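You operate a simulated robot arm through the tools that you are given. There is no shell and no other tool.

You run a simulated two-armed robot. Do the job below in one go: nothing can be reset, and whatever is moved stays where it is left.

TASK
Pick up the black brush from the bearing stand with one hand, pass it to the other hand and put it on the blue mat. Set down upright: brush.

Only the result counts: the job must be done as asked and must still hold three seconds after the hand-in. Knocking over, shifting, dropping, spilling or breaking anything else fails it.

THE ROBOT
Two 7-joint arms with two-finger parallel grippers on one trunk, on a base that moves. Base frame: it is fixed to the floor where the robot stands at the start and does not move with it; the origin is under the middle of the robot, x ahead of it, y to its left, z up. Readings come in mm, degrees, newtons and seconds.
The left shoulder is at the start at [50, 165, 1055], the right one opposite. With the tool pointing down near the work surface each hand reaches from about 240 to 700 mm from the robot's upright axis, wherever it stands, measured 20 degrees to its own side. Places, roughly: blue mat (25x26 cm) [-2000, -1960, 860]; brush [-500, -2500, 1000]. Payload 3.91 kg a hand.
The tool frame of a hand sits at the grasp point between the pads (the TCP): z along the fingers, y along the line on which they close. The tips reach 30 mm beyond it. Largest opening 110 mm; finger width 20, thickness 10; the body of the gripper, 48 by 112 mm, starts 55 mm behind the TCP.
Orientation is that of the tool frame in the base frame, as a unit quaternion [x, y, z, w]. With the fingers straight down and closing along the base's y, the tool's x points along the base's -x, its y along +y and its z along -z.

THE INTERFACE
- The arms move only by the tool play_rows. It takes "left_targets", "right_targets" or both (then of equal length, played together; a hand with none holds still); each is text: rows parted by semicolons, each of 7 numbers parted by spaces: the shift along the tool's x, y, z in mm, then the turn, a rotation vector about the tool's x, y, z in degrees, then the opening, from 0 (shut) to 1 (fully open). In form: dx dy dz ax ay az hand; .... A call has 1 to 20 rows; each row shifts and turns the commanded pose from where the row before left it, along the tool's axes as they then stand. A row lasts 0.2 s, in which the tool goes at most 50 mm and 8.6 degrees; a call with a longer step from one row to the next is refused whole, and so is a gripper value outside its range. Where a pose cannot be reached the arm comes as near as it can. A force on the tool above 40 N (or 10 N above the force at the start of the call, whichever is more), or a blocked arm, ends the call early, and 0.2 s more pass. The fingers move at their own pace (about 45 mm/s each) and stop on an object; they squeeze with about 21 N. The grip force told is the motor's: it shows also when the fingers shut on nothing. Time passes only in rows, and 0.2 s behind the last, so rows that do not move let the fingers close. It gives the time, the measured TCP pose, the force on the tool (base axes), the opening and the grip force at its end, in the units of the frame above (readings bear some noise), with the torque about the TCP (base axes, N m) and any sound that the robot's microphone picked up.
- Cameras (640 x 400 px; columns grow to the right, rows downward): "scene" is now at [108.7, 7.5, 1251.6]; the picture's right is [0.06, -1.00, 0.00], its down [-0.39, -0.02, -0.92] and it looks along [0.92, 0.05, -0.39] (base axes); focal length 255 px, centre (320, 200). "left" rides on the left gripper at [72, -17, -103] in its tool frame; the picture's right is [0.23, 0.97, 0.00], its down [-0.76, 0.18, -0.62] and it looks along [-0.61, 0.14, 0.78] (tool axes); focal length 222 px, centre (320, 200). "right" rides on the right gripper at [72, 17, -103] in its tool frame; the picture's right is [-0.23, 0.97, 0.00], its down [-0.76, -0.18, -0.62] and it looks along [-0.61, -0.14, 0.78] (tool axes); focal length 222 px, centre (320, 200). There is no depth. A picture from a camera that has moved, and an enlarged one, comes with that camera's place and axes in the base frame and with its lens. The place of the scene camera against the robot may be out by one fixed shift of up to 18 mm in any direction.
- get_image(camera): a new picture of that camera. It takes no simulated time.
- raise_lower(by): slides the trunk up (or, below 0, down) by that many mm; the arms and the scene camera ride with it, the base frame stays. It gives what a move gives, with no picture.
- base_move(legs): drives the robot by 1 to 6 legs, each [ahead, left, turn to the left] in mm, mm and degrees, along the robot's own axes; the way and the turn of a leg run together, so that a leg with both is an arc; at most 1500 mm and 180 degrees a leg. The arms and the cameras ride along, it lands a little off, and it stops where it bumps. It gives what a move gives.
- turn_head(pan, tilt): turns the head with the scene camera to pan (to the left, within 80 degrees either way) and tilt (down, from -29 to 69), counted from straight ahead of the robot. It gives what a move gives.
- zoom(camera, box): a new picture of the part [left, top, right, bottom] of that camera's present view, enlarged. It takes no simulated time.
- close_job(): hands the job in; it is judged then, once.

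Places have to be worked out from the pictures, the camera data and where the tool is seen. Open the grippers and draw the arms clear of the work before you hand the job in, unless the task says otherwise.

The tools are called as name(argument=value, ...) on one line, values as JSON. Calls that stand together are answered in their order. play_rows: Moves the arms, as the interface text tells. Its arguments: {"type":"object","properties":{"left_targets":{"type":"string"},"right_targets":{"type":"string"}},"required":[]} The other tools are called the same way: raise_lower (by) moves the trunk up or down; base_move (legs) drives the base; turn_head (pan, tilt) turns the head that bears the scene camera; get_image (camera) takes a picture; zoom (camera, box) takes an enlarged picture of a part of a camera's view; close_job () hands the job in.

At the start:

```text
t: 0.0
left_ee_pos: [497.6, 244.0, 1069.5]
left_tcp_rot: [0.0, 1.0, 0.0, -0.001]
left_ft_force: [0.4, 0.0, -0.4]
left_torque: [0.01, 0.0, 0.0]
left_finger_gap: 110.3
left_gripper_force: 0.1
right_ee_pos: [370.0, -192.8, 1131.8]
right_tcp_rot: [0.0, 1.0, 0.0, 0.0]
right_ft_force: [-0.4, -0.3, 0.2]
right_torque: [0.0, -0.01, 0.0]
right_finger_gap: 109.9
right_gripper_force: 0.1
trunk travel left (down, up): [-275.0, 228.0]
robot x, y, heading: [-4.3, -1.2, 0.0]
head pan, tilt (commanded): [3.2, 23.2]
```

scene: 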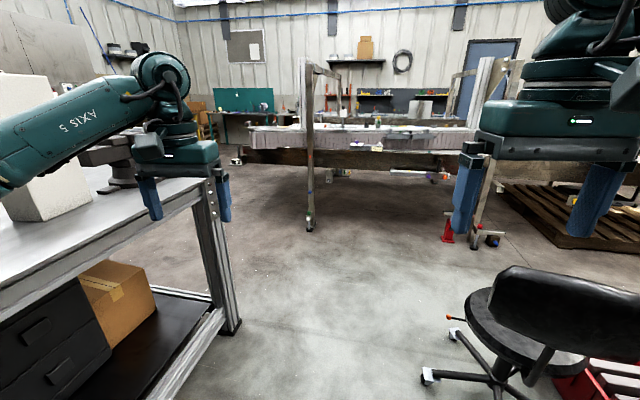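
right: 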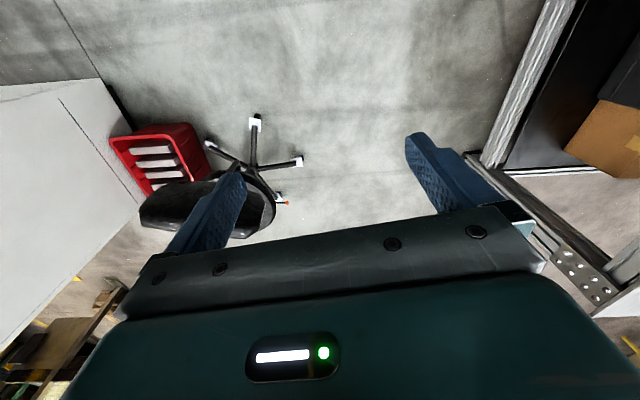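
left: 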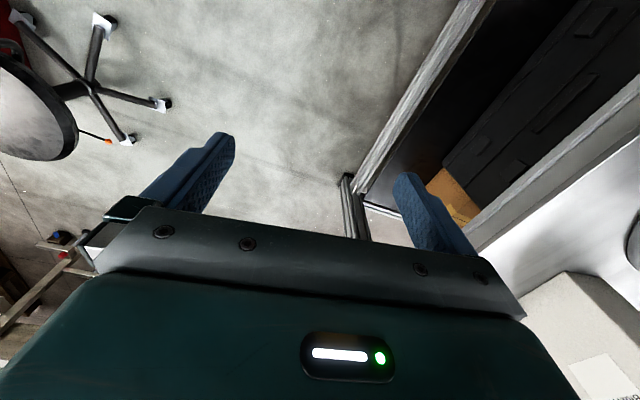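

The pictures show a bench to the left, a chair ahead right; the brush and the mat are behind and to the right. I turn the head to the right to look that way.

turn_head(pan=-80, tilt=25)

get_image(camera="scene")

```text
t: 1.6
left_ee_pos: [498.0, 244.8, 1069.4]
left_tcp_rot: [0.0, 1.0, 0.0, 0.0]
left_ft_force: [-0.4, 0.0, -0.4]
left_torque: [0.03, 0.01, -0.02]
left_finger_gap: 109.9
left_gripper_force: 0.1
right_ee_pos: [369.8, -191.1, 1132.7]
right_tcp_rot: [0.0, 1.0, -0.001, 0.0]
right_ft_force: [0.2, -0.2, 0.4]
right_torque: [0.0, 0.0, -0.03]
right_finger_gap: 110.3
right_gripper_force: 0.0
trunk travel left (down, up): [-275.0, 228.0]
robot x, y, heading: [-6.8, 1.4, -0.2]
head pan, tilt (commanded): [-80.0, 25.0]
```

```text
taken
camera scene: at [32.4, -88.3, 1248.6], right [-0.98, -0.17, 0.0], down [-0.07, 0.42, -0.91], along [0.16, -0.89, -0.42], focal length 255 px, centre (320, 200)
```

scene: 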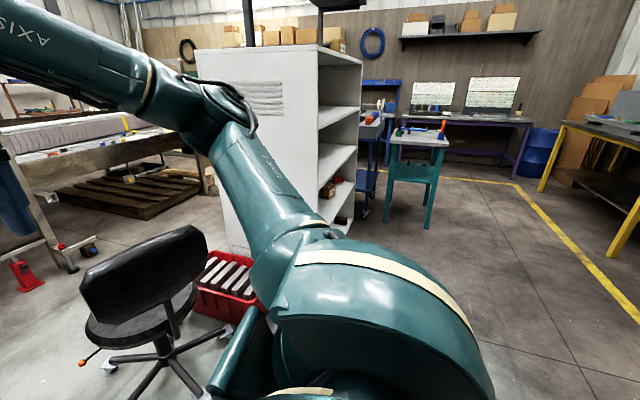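

The teal stand at about (418,145) looks to be where the brush should be. I zoom in on it.

zoom(camera="scene", box=[340, 60, 500, 240])

zoom(camera="scene", box=[380, 95, 460, 155])

```text
2.22 times, centred on (420, 150) of scene
camera zoom: at [32.4, -88.3, 1248.6], right [-0.98, -0.17, 0.0], down [-0.07, 0.42, -0.91], along [0.16, -0.89, -0.42], focal length 567 px, centre (98, 311)
```

zoom: 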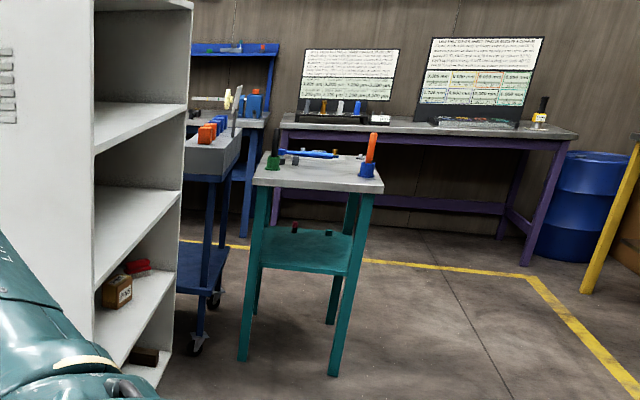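

```text
6.67 times, centred on (420, 125) of scene
camera zoom: at [32.4, -88.3, 1248.6], right [-0.98, -0.17, 0.0], down [-0.07, 0.42, -0.91], along [0.16, -0.89, -0.42], focal length 1702 px, centre (-347, 700)
```

zoom: 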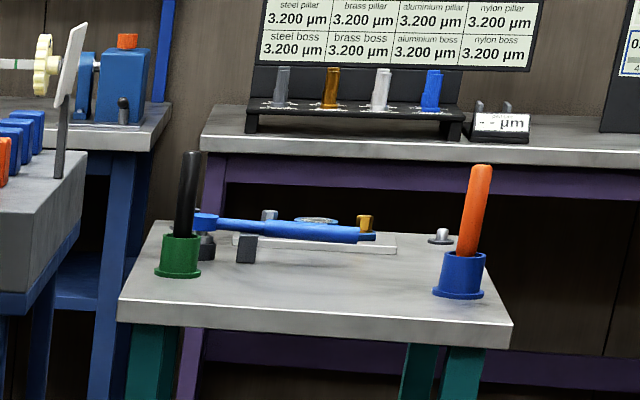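

The bearing stand is the teal table at about x -200…-650, y from -2330 back; a black rod stands in a green cup near its left front and an orange one in a blue cup. Before I drive I look to the left to check the room around me.

turn_head(pan=80, tilt=35)

get_image(camera="scene")

```text
t: 4.0
left_ee_pos: [496.9, 245.2, 1068.8]
left_tcp_rot: [-0.001, 1.0, 0.0, 0.0]
left_ft_force: [-0.4, -0.8, -0.5]
left_torque: [-0.01, 0.03, -0.02]
left_finger_gap: 109.8
left_gripper_force: 0.0
right_ee_pos: [370.2, -191.7, 1131.4]
right_tcp_rot: [0.0, 1.0, 0.0, -0.001]
right_ft_force: [0.8, 0.3, -0.2]
right_torque: [0.02, 0.01, -0.02]
right_finger_gap: 110.0
right_gripper_force: 0.2
trunk travel left (down, up): [-275.0, 228.0]
robot x, y, heading: [-1.6, -2.1, 0.3]
head pan, tilt (commanded): [80.0, 35.0]
```

```text
taken
camera scene: at [31.6, 89.1, 1232.9], right [0.98, -0.17, 0.0], down [-0.1, -0.56, -0.82], along [0.14, 0.81, -0.57], focal length 255 px, centre (320, 200)
```

scene: 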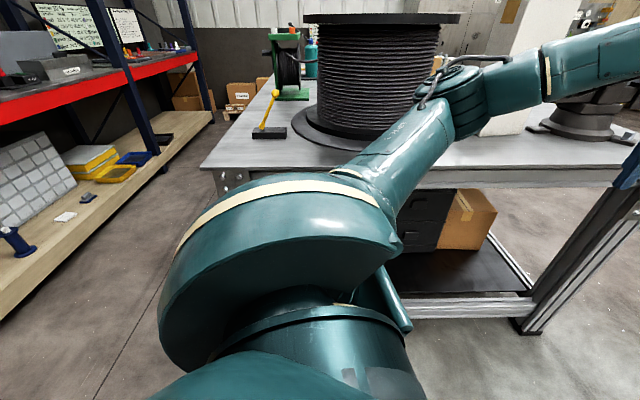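

There is free floor around me for a turn on the spot. I turn right by 90 degrees to face the stand and set the head straight ahead.

base_move(legs=[[0, 0, -90]])

turn_head(pan=0, tilt=25)

get_image(camera="scene")

```text
t: 8.3
left_ee_pos: [239.9, -498.6, 1068.6]
left_tcp_rot: [0.711, 0.703, 0.0, 0.0]
left_ft_force: [-0.6, -0.2, 0.0]
left_torque: [-0.02, 0.01, 0.01]
left_finger_gap: 109.9
left_gripper_force: 0.1
right_ee_pos: [-195.1, -368.9, 1132.4]
right_tcp_rot: [0.71, 0.704, 0.0, 0.0]
right_ft_force: [-0.3, -0.2, 0.0]
right_torque: [-0.07, 0.0, 0.01]
right_finger_gap: 109.6
right_gripper_force: 0.0
trunk travel left (down, up): [-275.0, 228.0]
robot x, y, heading: [0.2, -0.8, -90.4]
head pan, tilt (commanded): [80.0, 35.0]
```

```text
t: 9.8
left_ee_pos: [239.4, -498.7, 1068.0]
left_tcp_rot: [0.71, 0.704, 0.0, 0.0]
left_ft_force: [-0.3, 0.6, -0.9]
left_torque: [-0.01, 0.0, 0.02]
left_finger_gap: 110.2
left_gripper_force: 0.0
right_ee_pos: [-195.5, -368.4, 1132.9]
right_tcp_rot: [0.71, 0.704, 0.0, 0.0]
right_ft_force: [0.4, -0.1, -0.1]
right_torque: [0.02, -0.01, -0.01]
right_finger_gap: 109.8
right_gripper_force: 0.1
trunk travel left (down, up): [-275.0, 228.0]
robot x, y, heading: [-1.9, 1.8, -90.3]
head pan, tilt (commanded): [0.0, 25.0]
```

```text
taken
camera scene: at [-14.1, -119.0, 1248.6], right [-1.0, 0.01, 0.0], down [0.0, 0.42, -0.91], along [-0.01, -0.91, -0.42], focal length 255 px, centre (320, 200)
```

scene: 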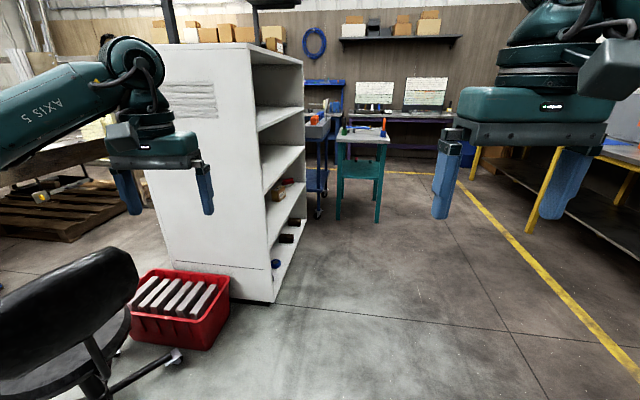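

The cabinet's near corner is at about (270,-1300), so I sidestep right by 480 mm first and then drive ahead 1200 mm towards the stand.

base_move(legs=[[0, -480, 0], [1200, 0, 0]])

get_image(camera="scene")

zoom(camera="scene", box=[220, 80, 420, 205])

```text
t: 20.3
left_ee_pos: [-234.0, -1700.3, 1068.3]
left_tcp_rot: [0.705, 0.71, 0.0, 0.0]
left_ft_force: [-0.5, 0.2, 0.8]
left_torque: [0.0, 0.02, 0.0]
left_finger_gap: 110.1
left_gripper_force: 0.0
right_ee_pos: [-671.6, -1577.2, 1133.3]
right_tcp_rot: [0.705, 0.709, 0.001, -0.001]
right_ft_force: [0.6, -0.1, 0.7]
right_torque: [0.02, 0.01, 0.0]
right_finger_gap: 110.2
right_gripper_force: 0.0
trunk travel left (down, up): [-275.0, 228.0]
robot x, y, heading: [-479.8, -1206.5, -89.9]
head pan, tilt (commanded): [0.0, 25.0]
```

```text
taken
camera scene: at [-493.7, -1324.4, 1248.6], right [-1.0, -0.01, 0.0], down [0.0, 0.42, -0.91], along [0.0, -0.91, -0.42], focal length 255 px, centre (320, 200)
```

scene: 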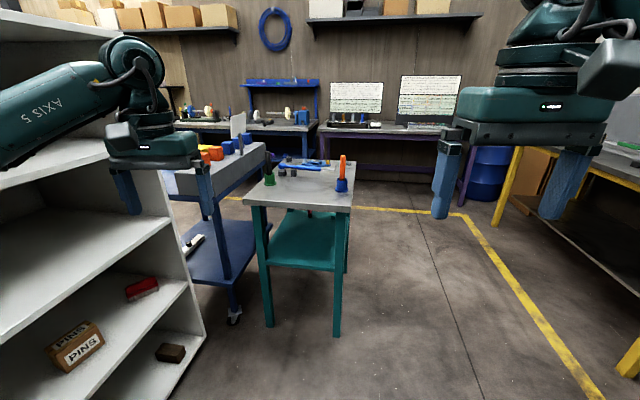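

```text
3.20 times, centred on (320, 142) of scene
camera zoom: at [-493.7, -1324.4, 1248.6], right [-1.0, -0.01, 0.0], down [0.0, 0.42, -0.91], along [0.0, -0.91, -0.42], focal length 817 px, centre (320, 384)
```

zoom: 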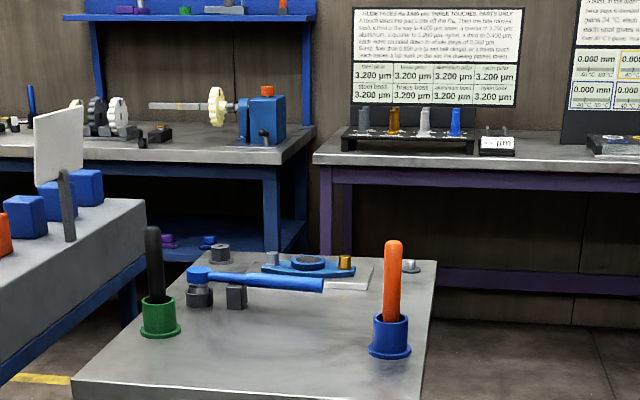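

The black brush stands in the green cup at about (-250,-2490), top near z 960, with table top near z 790. I go 500 mm closer and a little right, staying clear of the cabinet and trolley, and look again.

base_move(legs=[[450, -40, 0]])

turn_head(pan=15, tilt=40)

get_image(camera="scene")

get_image(camera="left")

get_image(camera="right")

```text
t: 23.0
left_ee_pos: [-273.8, -2149.9, 1069.7]
left_tcp_rot: [0.706, 0.708, 0.001, 0.0]
left_ft_force: [-0.7, -0.1, -0.3]
left_torque: [0.03, 0.0, -0.03]
left_finger_gap: 110.0
left_gripper_force: 0.0
right_ee_pos: [-710.1, -2023.4, 1134.1]
right_tcp_rot: [0.705, 0.709, 0.0, 0.0]
right_ft_force: [-0.5, -0.4, 0.2]
right_torque: [0.0, 0.02, 0.0]
right_finger_gap: 110.2
right_gripper_force: 0.0
trunk travel left (down, up): [-275.0, 228.0]
robot x, y, heading: [-521.1, -1655.4, -89.8]
head pan, tilt (commanded): [0.0, 25.0]
```

```text
t: 23.8
left_ee_pos: [-273.4, -2148.6, 1069.0]
left_tcp_rot: [0.705, 0.709, 0.0, 0.0]
left_ft_force: [-0.3, -0.1, -0.1]
left_torque: [-0.01, 0.02, -0.02]
left_finger_gap: 110.1
left_gripper_force: 0.1
right_ee_pos: [-711.2, -2022.5, 1133.3]
right_tcp_rot: [0.706, 0.708, 0.0, 0.0]
right_ft_force: [-0.2, -0.1, 0.7]
right_torque: [0.0, 0.01, 0.03]
right_finger_gap: 109.8
right_gripper_force: 0.0
trunk travel left (down, up): [-275.0, 228.0]
robot x, y, heading: [-520.4, -1652.1, -89.7]
head pan, tilt (commanded): [15.0, 40.0]
```

```text
taken
camera scene: at [-510.6, -1761.5, 1225.4], right [-0.97, -0.26, 0.0], down [-0.17, 0.62, -0.77], along [0.2, -0.74, -0.64], focal length 255 px, centre (320, 200)
```

scene: 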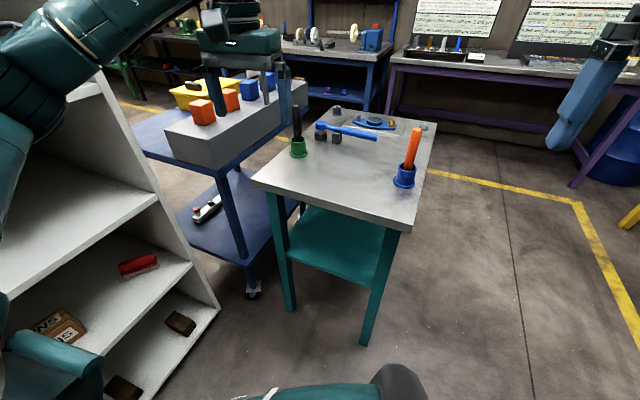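

```text
taken
camera left: at [-291.2, -2077.4, 1173.4], right [0.97, 0.23, 0.0], down [0.18, -0.76, 0.62], along [0.14, -0.61, -0.78], focal length 222 px, centre (320, 200)
```

left: 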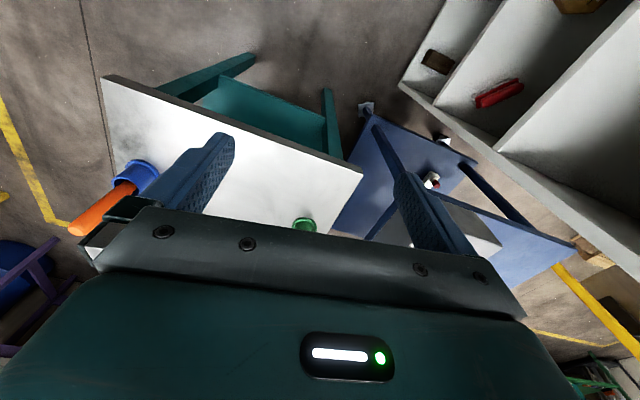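

```text
taken
camera right: at [-693.0, -1951.3, 1236.5], right [0.97, -0.22, 0.0], down [-0.18, -0.76, 0.62], along [-0.14, -0.61, -0.78], focal length 222 px, centre (320, 200)
```

right: 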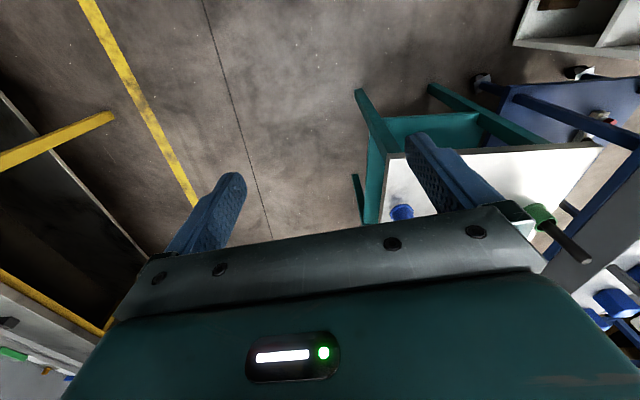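

The stand is now close ahead, trolley on its left. I zoom in on the brush to measure it.

zoom(camera="scene", box=[240, 70, 460, 240])

zoom(camera="scene", box=[270, 90, 350, 165])

zoom(camera="right", box=[500, 180, 640, 280])

```text
2.35 times, centred on (350, 155) of scene
camera zoom: at [-510.6, -1761.5, 1225.4], right [-0.97, -0.26, 0.0], down [-0.17, 0.62, -0.77], along [0.2, -0.74, -0.64], focal length 601 px, centre (249, 306)
```

zoom: 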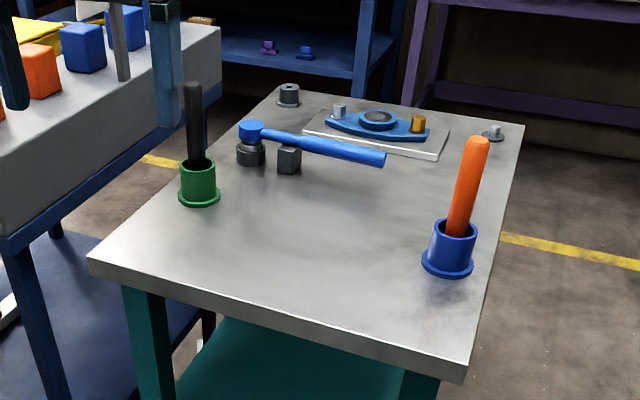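

```text
5.33 times, centred on (310, 128) of scene
camera zoom: at [-510.6, -1761.5, 1225.4], right [-0.97, -0.26, 0.0], down [-0.17, 0.62, -0.77], along [0.2, -0.74, -0.64], focal length 1362 px, centre (373, 587)
```

zoom: 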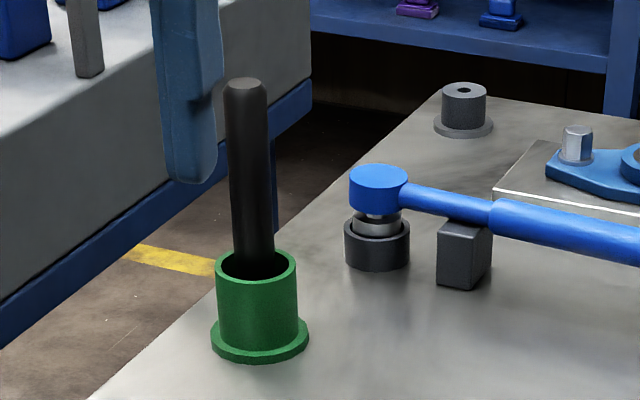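

```text
4.00 times, centred on (570, 230) of right
camera zoom: at [-693.0, -1951.3, 1236.5], right [0.97, -0.22, 0.0], down [-0.18, -0.76, 0.62], along [-0.14, -0.61, -0.78], focal length 888 px, centre (-680, 80)
```

zoom: 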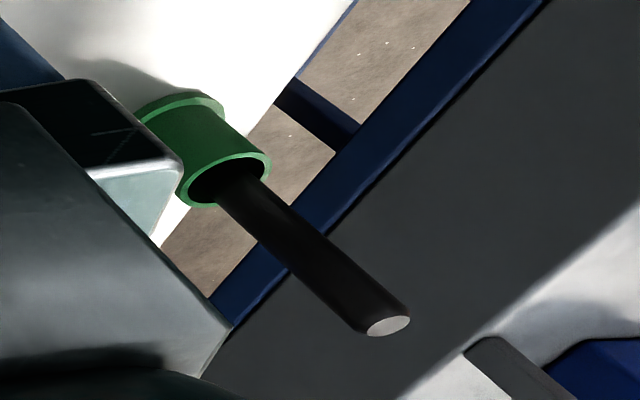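

The black brush is a plain round rod about 24 mm thick, top at about (-260,-2432,970), cup rim near z 867, table top near z 815. I tilt the head fully down to see how much room my base needs.

turn_head(pan=0, tilt=69)

get_image(camera="scene")

```text
t: 24.7
left_ee_pos: [-274.0, -2148.5, 1068.9]
left_tcp_rot: [0.706, 0.708, 0.0, -0.001]
left_ft_force: [0.0, -0.4, -0.1]
left_torque: [-0.02, -0.03, 0.02]
left_finger_gap: 110.3
left_gripper_force: 0.0
right_ee_pos: [-710.0, -2024.2, 1133.2]
right_tcp_rot: [0.706, 0.708, 0.0, 0.0]
right_ft_force: [-0.4, 0.4, -0.2]
right_torque: [0.0, 0.04, -0.02]
right_finger_gap: 110.1
right_gripper_force: 0.1
trunk travel left (down, up): [-275.0, 228.0]
robot x, y, heading: [-520.5, -1652.1, -89.9]
head pan, tilt (commanded): [0.0, 68.8]
```

```text
taken
camera scene: at [-532.6, -1735.3, 1189.2], right [-1.0, 0.0, 0.0], down [0.0, 0.93, -0.36], along [0.0, -0.36, -0.93], focal length 255 px, centre (320, 200)
```

scene: 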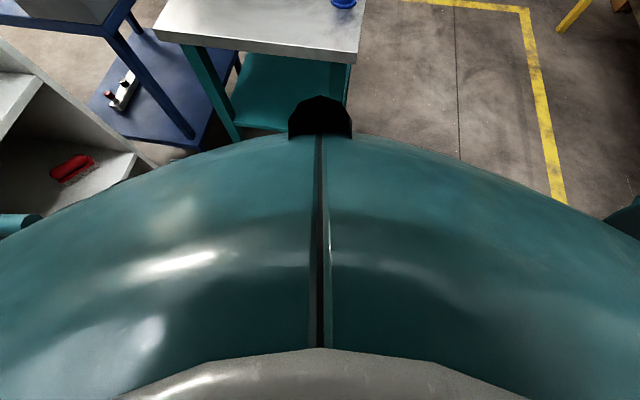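

The chest hides the base, so I tilt the right hand back by about 60 degrees (it hangs in free air) so that its camera can see my own base and the floor in front of it.

play_rows(right_targets="0 0 0 0 8.5 0 1; 0 0 0 0 8.5 0 1; 0 0 0 0 8.5 0 1; 0 0 0 0 8.5 0 1; 0 0 0 0 8.5 0 1; 0 0 0 0 8.5 0 1; 0 0 0 0 8.5 0 1")

get_image(camera="right")

```text
t: 26.3
left_ee_pos: [-272.8, -2149.3, 1067.9]
left_tcp_rot: [0.706, 0.709, 0.0, 0.0]
left_ft_force: [0.8, 0.3, -0.5]
left_torque: [0.02, -0.03, 0.0]
left_finger_gap: 109.9
left_gripper_force: 0.0
right_ee_pos: [-724.4, -1965.1, 1115.9]
right_tcp_rot: [0.651, 0.653, 0.273, -0.273]
right_ft_force: [0.3, 0.7, 0.5]
right_torque: [0.03, -0.01, -0.02]
right_finger_gap: 109.8
right_gripper_force: 0.0
right hand out of reach, approached as far as the arm can: row 5, 6, 7
trunk travel left (down, up): [-275.0, 228.0]
robot x, y, heading: [-521.0, -1651.6, -89.7]
head pan, tilt (commanded): [0.0, 68.8]
```

```text
taken
camera right: at [-706.9, -1988.8, 1239.9], right [0.97, -0.16, -0.16], down [-0.17, -0.98, -0.1], along [-0.14, 0.13, -0.98], focal length 222 px, centre (320, 200)
```

right: 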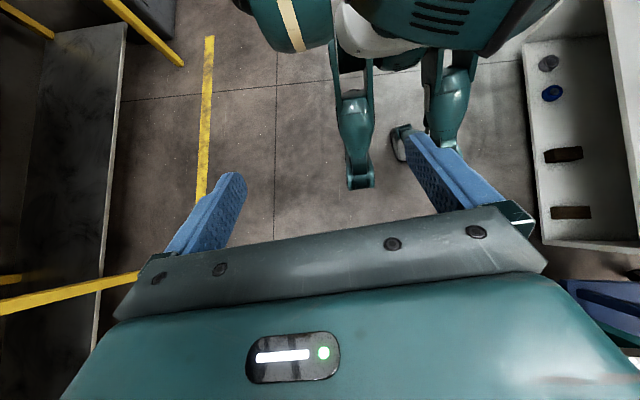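

I stand on two legs whose feet reach only about 130 mm ahead, so I can come near the stand. I turn the right hand back down and look at the left elbow's clearance to the cabinet.

play_rows(right_targets="0 0 0 0 -8.5 0 1; 0 0 0 0 -8.5 0 1; 0 0 0 0 -8.5 0 1; 0 0 0 0 -8.5 0 1; 0 0 0 0 -8.5 0 1; 0 0 0 0 -8.5 0 1; 0 0 0 0 -8.5 0 1")

turn_head(pan=60, tilt=30)

get_image(camera="scene")

```text
t: 27.9
left_ee_pos: [-274.3, -2149.7, 1068.7]
left_tcp_rot: [0.706, 0.708, 0.0, 0.001]
left_ft_force: [0.3, 0.1, 0.5]
left_torque: [0.0, 0.03, -0.02]
left_finger_gap: 110.0
left_gripper_force: 0.1
right_ee_pos: [-724.0, -1964.1, 1116.3]
right_tcp_rot: [0.701, 0.702, -0.089, 0.089]
right_ft_force: [0.9, 0.0, 0.7]
right_torque: [0.0, 0.02, 0.03]
right_finger_gap: 110.0
right_gripper_force: 0.0
trunk travel left (down, up): [-275.0, 228.0]
robot x, y, heading: [-520.7, -1650.8, -89.7]
head pan, tilt (commanded): [0.0, 68.8]
```

```text
t: 29.2
left_ee_pos: [-273.7, -2147.8, 1069.2]
left_tcp_rot: [0.706, 0.708, 0.0, 0.0]
left_ft_force: [-0.8, -0.2, 0.4]
left_torque: [0.04, -0.02, -0.01]
left_finger_gap: 109.7
left_gripper_force: 0.1
right_ee_pos: [-724.7, -1964.6, 1115.6]
right_tcp_rot: [0.701, 0.703, -0.087, 0.088]
right_ft_force: [0.4, -0.1, -0.7]
right_torque: [0.02, 0.02, -0.03]
right_finger_gap: 110.2
right_gripper_force: 0.2
trunk travel left (down, up): [-275.0, 228.0]
robot x, y, heading: [-521.0, -1653.4, -89.6]
head pan, tilt (commanded): [60.0, 30.0]
```

```text
taken
camera scene: at [-454.4, -1724.4, 1240.6], right [-0.5, -0.87, 0.0], down [-0.43, 0.25, -0.87], along [0.75, -0.43, -0.5], focal length 255 px, centre (320, 200)
```

scene: 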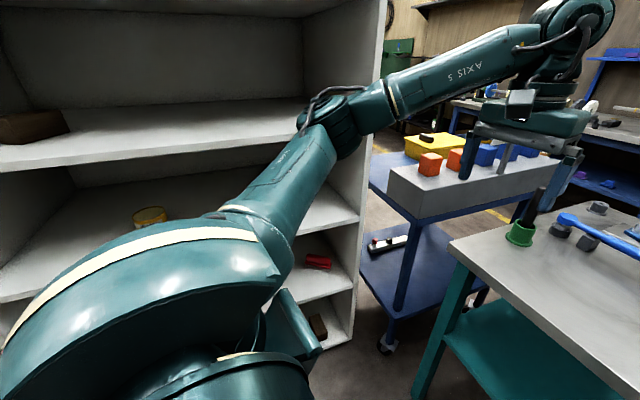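

The left elbow has about 200 mm of room to the cabinet at the pick spot. I drive ahead 278 mm and left 70 mm, which brings the left hand 70 mm above the brush's height and near it.

base_move(legs=[[275, 65, 0]])

turn_head(pan=20, tilt=45)

get_image(camera="scene")

get_image(camera="left")

get_image(camera="right")

```text
t: 31.1
left_ee_pos: [-207.4, -2421.5, 1068.9]
left_tcp_rot: [0.705, 0.709, 0.0, 0.0]
left_ft_force: [0.2, -0.1, -0.3]
left_torque: [-0.01, -0.04, 0.01]
left_finger_gap: 110.0
left_gripper_force: 0.0
right_ee_pos: [-659.0, -2237.1, 1116.6]
right_tcp_rot: [0.7, 0.703, -0.087, 0.089]
right_ft_force: [-1.0, -0.9, -0.1]
right_torque: [0.03, 0.0, 0.02]
right_finger_gap: 110.0
right_gripper_force: 0.1
trunk travel left (down, up): [-275.0, 228.0]
robot x, y, heading: [-456.0, -1925.9, -89.7]
head pan, tilt (commanded): [60.0, 30.0]
```

```text
t: 32.2
left_ee_pos: [-208.6, -2420.6, 1069.1]
left_tcp_rot: [0.706, 0.709, 0.001, 0.0]
left_ft_force: [0.0, -0.2, 0.7]
left_torque: [0.01, -0.01, 0.0]
left_finger_gap: 109.8
left_gripper_force: 0.1
right_ee_pos: [-658.5, -2237.5, 1116.7]
right_tcp_rot: [0.7, 0.703, -0.087, 0.089]
right_ft_force: [0.2, 0.7, 0.8]
right_torque: [0.02, -0.02, 0.01]
right_finger_gap: 109.9
right_gripper_force: 0.1
trunk travel left (down, up): [-275.0, 228.0]
robot x, y, heading: [-456.9, -1924.1, -89.8]
head pan, tilt (commanded): [20.0, 45.0]
```

```text
taken
camera scene: at [-439.2, -2027.3, 1218.1], right [-0.94, -0.35, 0.0], down [-0.25, 0.66, -0.71], along [0.25, -0.66, -0.71], focal length 255 px, centre (320, 200)
```

scene: 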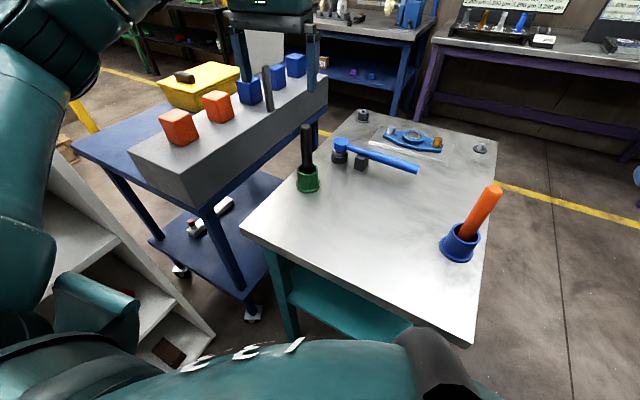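

```text
taken
camera left: at [-225.5, -2348.7, 1173.5], right [0.97, 0.23, 0.0], down [0.18, -0.76, 0.62], along [0.14, -0.61, -0.78], focal length 222 px, centre (320, 200)
```

left: 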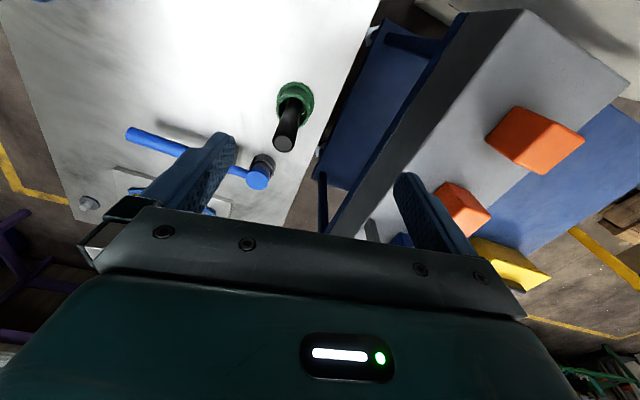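

```text
taken
camera right: at [-642.0, -2142.0, 1198.4], right [0.97, -0.22, 0.06], down [-0.18, -0.58, 0.79], along [-0.14, -0.78, -0.61], focal length 222 px, centre (320, 200)
```

right: 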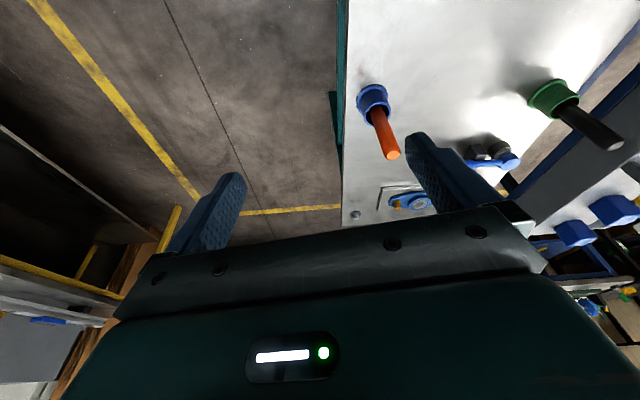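

All three cameras now see the brush. I zoom both wrist cameras to fix its place precisely.

zoom(camera="left", box=[240, 60, 360, 170])

zoom(camera="right", box=[510, 60, 640, 170])

zoom(camera="scene", box=[260, 110, 360, 210])

```text
3.64 times, centred on (300, 115) of left
camera zoom: at [-225.5, -2348.7, 1173.5], right [0.97, 0.23, 0.0], down [0.18, -0.76, 0.62], along [0.14, -0.61, -0.78], focal length 808 px, centre (393, 509)
```

zoom: 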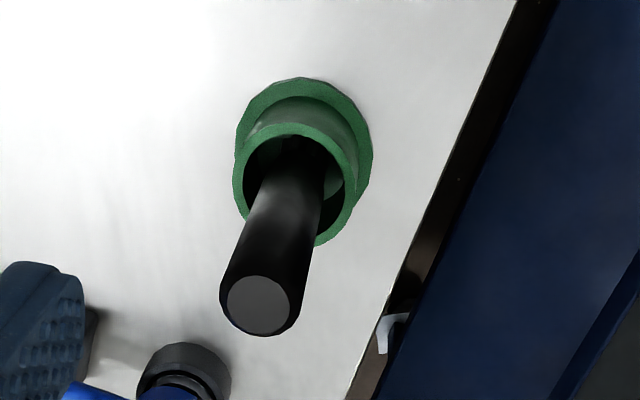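

```text
3.64 times, centred on (575, 115) of right
camera zoom: at [-642.0, -2142.0, 1198.4], right [0.97, -0.22, 0.06], down [-0.18, -0.58, 0.79], along [-0.14, -0.78, -0.61], focal length 808 px, centre (-607, 509)
```

zoom: 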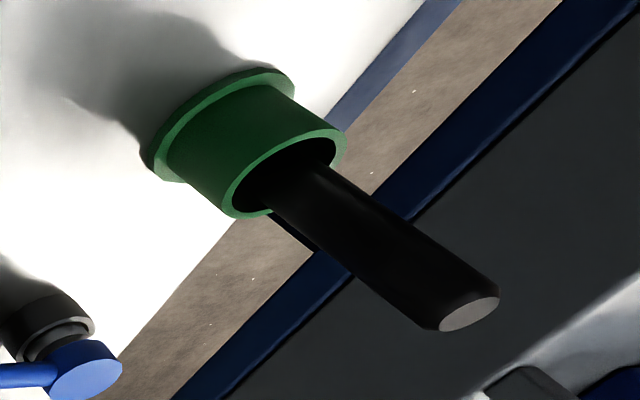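

```text
4.00 times, centred on (310, 160) of scene
camera zoom: at [-439.2, -2027.3, 1218.1], right [-0.94, -0.35, 0.0], down [-0.25, 0.66, -0.71], along [0.25, -0.66, -0.71], focal length 1021 px, centre (360, 360)
```

zoom: 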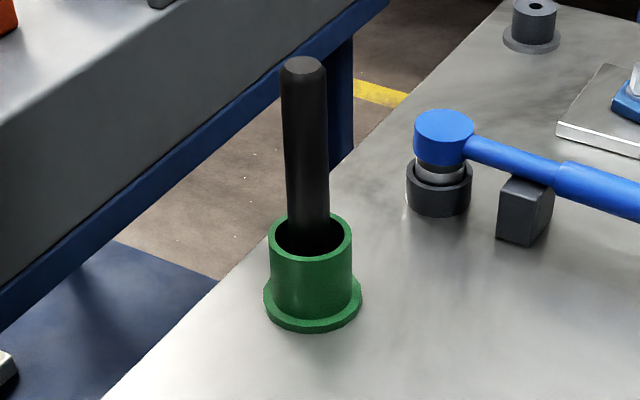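

From both wrist cameras the brush top is at about (-240,-2454,956), cup rim at z 848, table at z 797. I tilt the left hand forward 60 degrees on the spot and narrow it to about 70 mm.

play_rows(left_targets="0 0 0 0 -8.57 0 0.65; 0 0 0 0 -8.57 0 0.65; 0 0 0 0 -8.57 0 0.65; 0 0 0 0 -8.57 0 0.65; 0 0 0 0 -8.57 0 0.65; 0 0 0 0 -8.57 0 0.65; 0 0 0 0 -8.57 0 0.65")

get_image(camera="left")

get_image(camera="scene")

```text
t: 33.8
left_ee_pos: [-206.6, -2420.8, 1069.2]
left_tcp_rot: [0.611, 0.613, -0.354, 0.355]
left_ft_force: [-0.5, -0.3, -0.3]
left_torque: [0.01, -0.01, 0.04]
left_finger_gap: 71.3
left_gripper_force: 0.0
right_ee_pos: [-658.9, -2237.1, 1116.7]
right_tcp_rot: [0.7, 0.703, -0.087, 0.088]
right_ft_force: [1.0, -0.3, 0.7]
right_torque: [-0.01, 0.0, 0.0]
right_finger_gap: 109.9
right_gripper_force: 0.1
trunk travel left (down, up): [-275.0, 228.0]
robot x, y, heading: [-453.2, -1923.5, -89.9]
head pan, tilt (commanded): [20.0, 45.0]
```

```text
taken
camera left: at [-225.6, -2295.5, 1058.9], right [0.97, 0.12, -0.2], down [0.18, 0.16, 0.97], along [0.15, -0.98, 0.14], focal length 222 px, centre (320, 200)
```

left: 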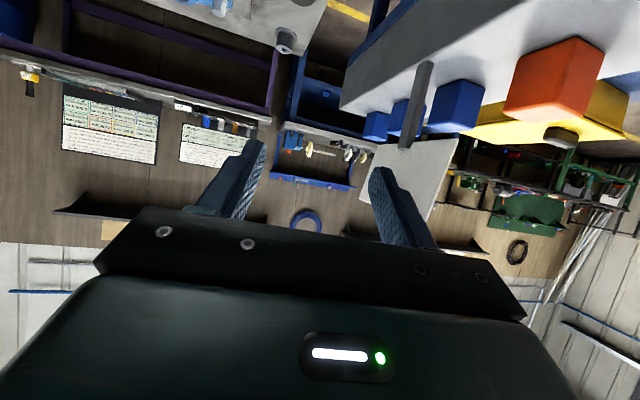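

```text
taken
camera scene: at [-439.2, -2027.3, 1218.1], right [-0.94, -0.35, 0.0], down [-0.24, 0.66, -0.71], along [0.24, -0.66, -0.71], focal length 255 px, centre (320, 200)
```

scene: 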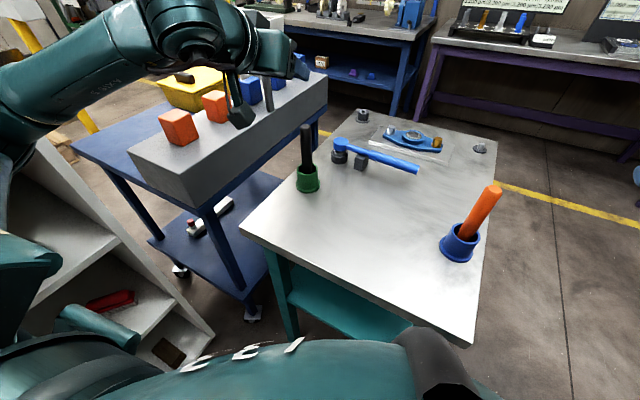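

The tilt was reached cleanly. I now bring the left hand down and back to a spot 110 mm in front of the brush along the finger direction, around (-240,-2359,937).

play_rows(left_targets="29 -6.6 2.4 0 0 0 0.65; 29 -6.6 2.4 0 0 0 0.65; 29 -6.6 2.4 0 0 0 0.65; 29 -6.6 2.4 0 0 0 0.65; 29 -6.6 2.4 0 0 0 0.65; 0 0 0 0 0 0 0.65")

get_image(camera="left")

get_image(camera="scene")

get_image(camera="right")

```text
t: 35.2
left_ee_pos: [-241.2, -2363.8, 937.4]
left_tcp_rot: [0.611, 0.613, -0.353, 0.355]
left_ft_force: [0.6, -0.5, 0.3]
left_torque: [-0.01, 0.01, -0.02]
left_finger_gap: 71.4
left_gripper_force: 0.1
left hand out of reach, approached as far as the arm can: row 5
right_ee_pos: [-659.3, -2237.6, 1115.6]
right_tcp_rot: [0.7, 0.703, -0.088, 0.089]
right_ft_force: [0.6, -0.2, -0.5]
right_torque: [0.01, -0.01, 0.0]
right_finger_gap: 110.0
right_gripper_force: 0.2
trunk travel left (down, up): [-275.0, 228.0]
robot x, y, heading: [-458.2, -1924.3, -89.7]
head pan, tilt (commanded): [20.0, 45.0]
```

```text
taken
camera left: at [-258.9, -2238.5, 927.4], right [0.97, 0.12, -0.2], down [0.18, 0.16, 0.97], along [0.15, -0.98, 0.13], focal length 222 px, centre (320, 200)
```

left: 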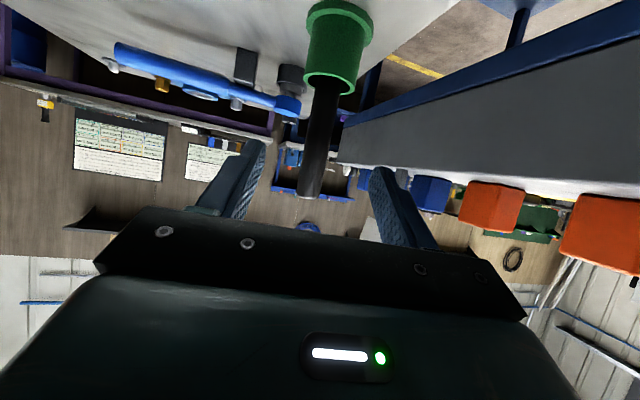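

```text
taken
camera scene: at [-439.3, -2027.3, 1218.0], right [-0.94, -0.35, 0.0], down [-0.24, 0.66, -0.71], along [0.24, -0.66, -0.71], focal length 255 px, centre (320, 200)
```

scene: 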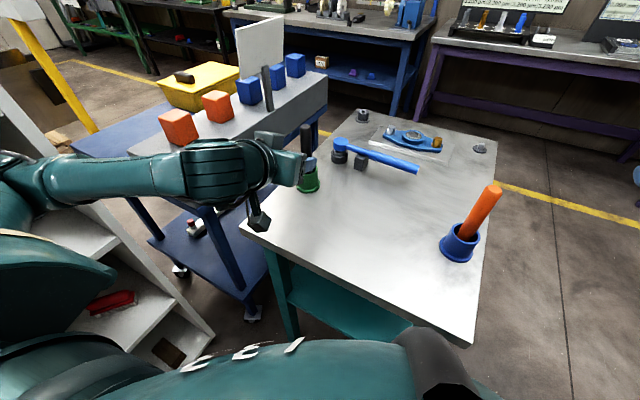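

```text
taken
camera right: at [-642.0, -2141.9, 1198.4], right [0.97, -0.22, 0.06], down [-0.18, -0.58, 0.79], along [-0.14, -0.78, -0.61], focal length 222 px, centre (320, 200)
```

right: 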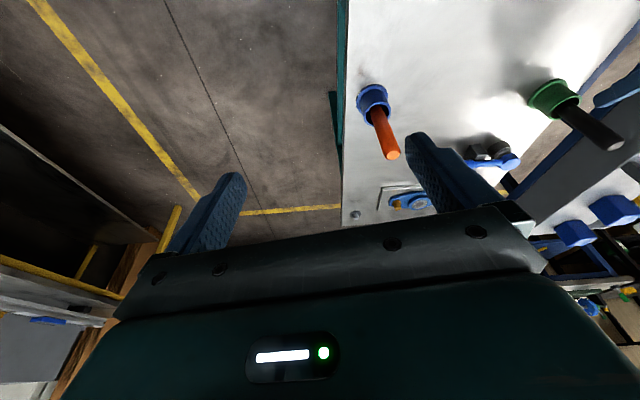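

The left camera confirms the brush top at about (-239,-2454,955) and the rim near z 850, and the fingers straddle its line. I advance 80 mm along the fingers and check.

play_rows(left_targets="0 0.4 20 0 0 0 0.65; 0 0.4 20 0 0 0 0.65; 0 0.4 20 0 0 0 0.65; 0 0.4 20 0 0 0 0.65; 0 0 0 0 0 0 0.65")

get_image(camera="left")

zoom(camera="scene", box=[220, 90, 380, 240])

```text
t: 36.4
left_ee_pos: [-238.0, -2432.5, 897.0]
left_tcp_rot: [0.611, 0.613, -0.353, 0.354]
left_ft_force: [-0.8, 0.1, 0.8]
left_torque: [-0.01, 0.0, 0.01]
left_finger_gap: 71.2
left_gripper_force: 0.0
right_ee_pos: [-660.3, -2236.6, 1115.5]
right_tcp_rot: [0.7, 0.703, -0.088, 0.089]
right_ft_force: [-0.5, -0.2, 0.6]
right_torque: [0.0, 0.02, -0.03]
right_finger_gap: 109.8
right_gripper_force: 0.1
trunk travel left (down, up): [-275.0, 228.0]
robot x, y, heading: [-456.2, -1922.4, -90.0]
head pan, tilt (commanded): [20.0, 45.0]
```

```text
taken
camera left: at [-256.8, -2307.4, 886.9], right [0.97, 0.12, -0.2], down [0.18, 0.16, 0.97], along [0.15, -0.98, 0.13], focal length 222 px, centre (320, 200)
```

left: 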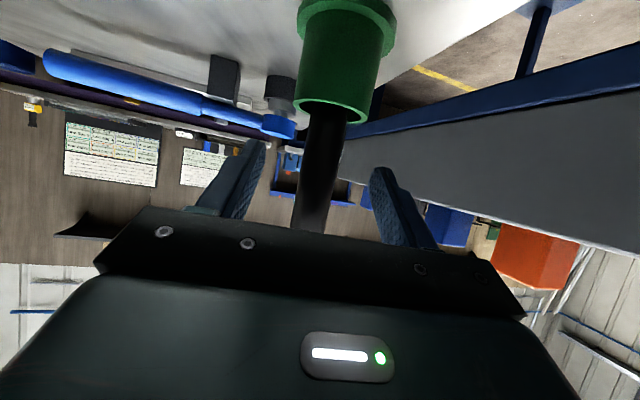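

```text
2.67 times, centred on (300, 165) of scene
camera zoom: at [-439.3, -2027.3, 1218.0], right [-0.94, -0.35, 0.0], down [-0.24, 0.66, -0.71], along [0.24, -0.66, -0.71], focal length 681 px, centre (373, 293)
```

zoom: 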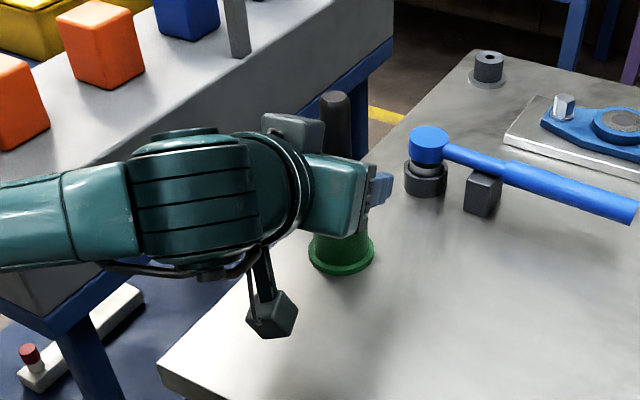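

The rod sits midway between the fingers. I go the last 24 mm so the TCP is on the rod axis at z 886, then check before closing.

play_rows(left_targets="-0.3 -0.7 12.2 0 0 0 0.65; -0.3 -0.7 12.2 0 0 0 0.65; 0 0 0 0 0 0 0.65")

get_image(camera="left")

```text
t: 37.2
left_ee_pos: [-240.3, -2453.4, 885.6]
left_tcp_rot: [0.611, 0.614, -0.352, 0.354]
left_ft_force: [0.6, 0.1, -0.6]
left_torque: [-0.04, -0.03, -0.02]
left_finger_gap: 71.5
left_gripper_force: 0.1
right_ee_pos: [-658.6, -2237.6, 1115.4]
right_tcp_rot: [0.7, 0.703, -0.087, 0.088]
right_ft_force: [-0.1, 0.0, 0.0]
right_torque: [-0.02, -0.04, 0.01]
right_finger_gap: 110.0
right_gripper_force: 0.0
trunk travel left (down, up): [-275.0, 228.0]
robot x, y, heading: [-455.5, -1926.5, -89.7]
head pan, tilt (commanded): [20.0, 45.0]
```

```text
taken
camera left: at [-258.2, -2328.7, 875.0], right [0.97, 0.12, -0.2], down [0.18, 0.16, 0.97], along [0.15, -0.98, 0.13], focal length 222 px, centre (320, 200)
```

left: 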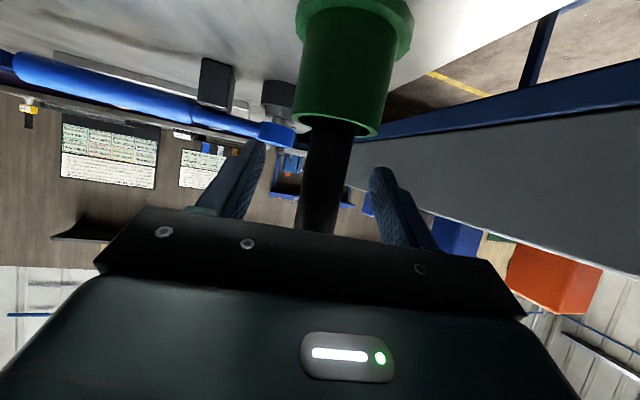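

The TCP is on the rod axis with the fingers clear of the rim. I close the left hand.

play_rows(left_targets="0 0 0 0 0 0 0.4; 0 0 0 0 0 0 0.2; 0 0 0 0 0 0 0.1; 0 0 0 0 0 0 0; 0 0 0 0 0 0 0; 0 0 0 0 0 0 0; 0 0 0 0 0 0 0")

get_image(camera="left")

```text
t: 38.8
left_ee_pos: [-241.2, -2453.7, 886.5]
left_tcp_rot: [0.611, 0.613, -0.353, 0.354]
left_ft_force: [0.0, 0.9, 0.3]
left_torque: [-0.01, 0.0, 0.01]
left_finger_gap: 22.2
left_gripper_force: 21.3
right_ee_pos: [-659.4, -2237.4, 1117.1]
right_tcp_rot: [0.7, 0.703, -0.087, 0.088]
right_ft_force: [0.2, 0.4, 0.1]
right_torque: [0.0, -0.01, 0.03]
right_finger_gap: 110.2
right_gripper_force: 0.0
trunk travel left (down, up): [-275.0, 228.0]
robot x, y, heading: [-456.9, -1923.7, -89.7]
head pan, tilt (commanded): [20.0, 45.0]
```

```text
taken
camera left: at [-258.3, -2328.6, 875.2], right [0.97, 0.12, -0.2], down [0.18, 0.16, 0.97], along [0.15, -0.98, 0.13], focal length 222 px, centre (320, 200)
```

left: 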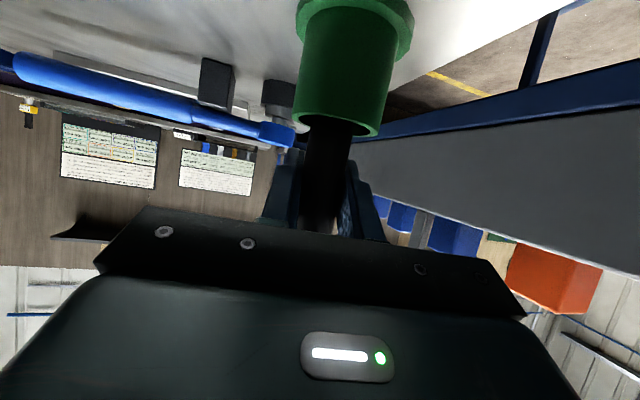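

The gap is 22.2 mm with 21 N, so the rod is held. I lift straight up 20 mm first and check that the cup stays.

play_rows(left_targets="-8.68 0 -4.98 0 0 0 0; -8.68 0 -4.98 0 0 0 0; 0 0 0 0 0 0 0")

get_image(camera="left")

zoom(camera="scene", box=[220, 90, 380, 240])

```text
t: 39.6
left_ee_pos: [-241.0, -2452.8, 905.6]
left_tcp_rot: [0.611, 0.614, -0.353, 0.354]
left_ft_force: [-0.7, 0.7, -0.4]
left_torque: [0.0, 0.02, -0.03]
left_finger_gap: 22.3
left_gripper_force: 21.5
right_ee_pos: [-658.7, -2237.6, 1115.8]
right_tcp_rot: [0.7, 0.703, -0.088, 0.089]
right_ft_force: [0.4, 0.0, -0.3]
right_torque: [-0.03, 0.01, 0.0]
right_finger_gap: 110.0
right_gripper_force: 0.0
trunk travel left (down, up): [-275.0, 228.0]
robot x, y, heading: [-453.2, -1924.1, -89.6]
head pan, tilt (commanded): [20.0, 45.0]
```

```text
taken
camera left: at [-258.4, -2328.4, 895.5], right [0.97, 0.12, -0.2], down [0.18, 0.16, 0.97], along [0.15, -0.98, 0.13], focal length 222 px, centre (320, 200)
```

left: 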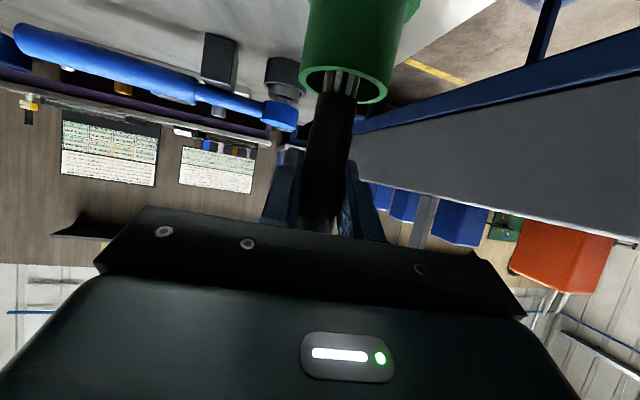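

```text
2.67 times, centred on (300, 165) of scene
camera zoom: at [-439.3, -2027.3, 1218.0], right [-0.94, -0.35, 0.0], down [-0.24, 0.66, -0.71], along [0.24, -0.66, -0.71], focal length 681 px, centre (373, 293)
```

zoom: 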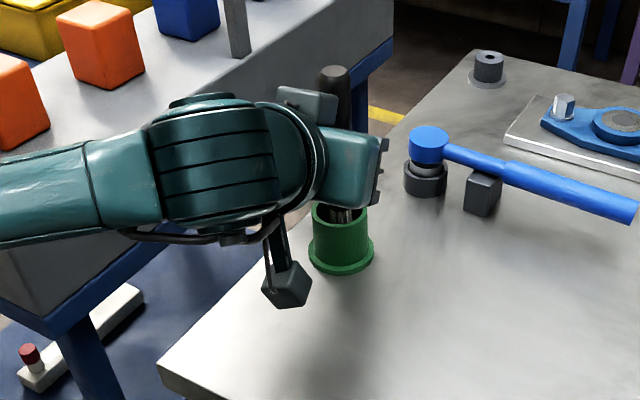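

The brush slides out freely, with pale bristles at its lower end, and the cup stays put. I lift another 120 mm.

play_rows(left_targets="-17.36 0 -9.96 0 0 0 0; -17.36 0 -9.96 0 0 0 0; -17.36 0 -9.96 0 0 0 0; -17.36 0 -9.96 0 0 0 0; -17.36 0 -9.96 0 0 0 0; -17.36 0 -9.96 0 0 0 0; 0 0 0 0 0 0 0")

get_image(camera="left")

get_image(camera="scene")

get_image(camera="right")

```text
t: 41.2
left_ee_pos: [-240.6, -2452.7, 1026.1]
left_tcp_rot: [0.611, 0.613, -0.353, 0.354]
left_ft_force: [-0.4, -0.3, -0.6]
left_torque: [0.04, -0.01, -0.02]
left_finger_gap: 22.3
left_gripper_force: 20.7
right_ee_pos: [-658.6, -2236.1, 1115.8]
right_tcp_rot: [0.7, 0.703, -0.088, 0.089]
right_ft_force: [0.1, 0.6, -0.1]
right_torque: [-0.01, 0.01, -0.02]
right_finger_gap: 110.0
right_gripper_force: 0.1
trunk travel left (down, up): [-275.0, 228.0]
robot x, y, heading: [-453.5, -1926.1, -89.9]
head pan, tilt (commanded): [20.0, 45.0]
```

```text
taken
camera left: at [-258.6, -2328.0, 1015.8], right [0.97, 0.12, -0.2], down [0.18, 0.16, 0.97], along [0.15, -0.98, 0.13], focal length 222 px, centre (320, 200)
```

left: 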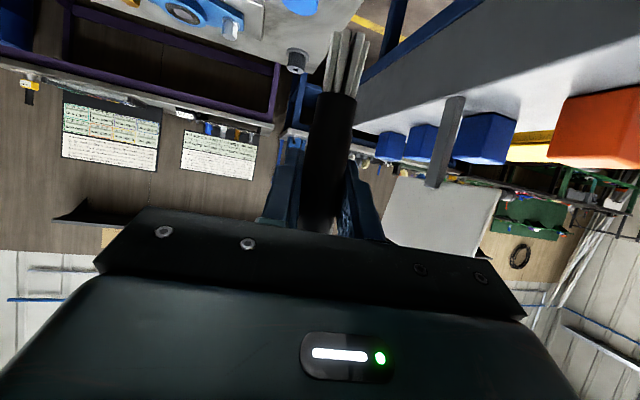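

```text
taken
camera scene: at [-439.3, -2027.4, 1218.0], right [-0.94, -0.35, 0.0], down [-0.24, 0.66, -0.71], along [0.24, -0.66, -0.71], focal length 255 px, centre (320, 200)
```

scene: 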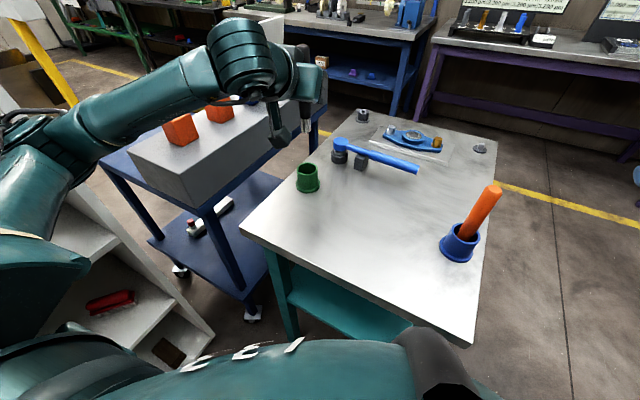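

```text
taken
camera right: at [-642.0, -2142.0, 1198.4], right [0.97, -0.22, 0.06], down [-0.18, -0.58, 0.79], along [-0.14, -0.78, -0.61], focal length 222 px, centre (320, 200)
```

right: 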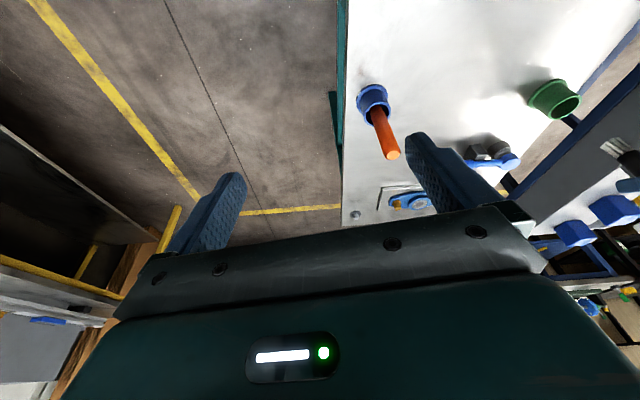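

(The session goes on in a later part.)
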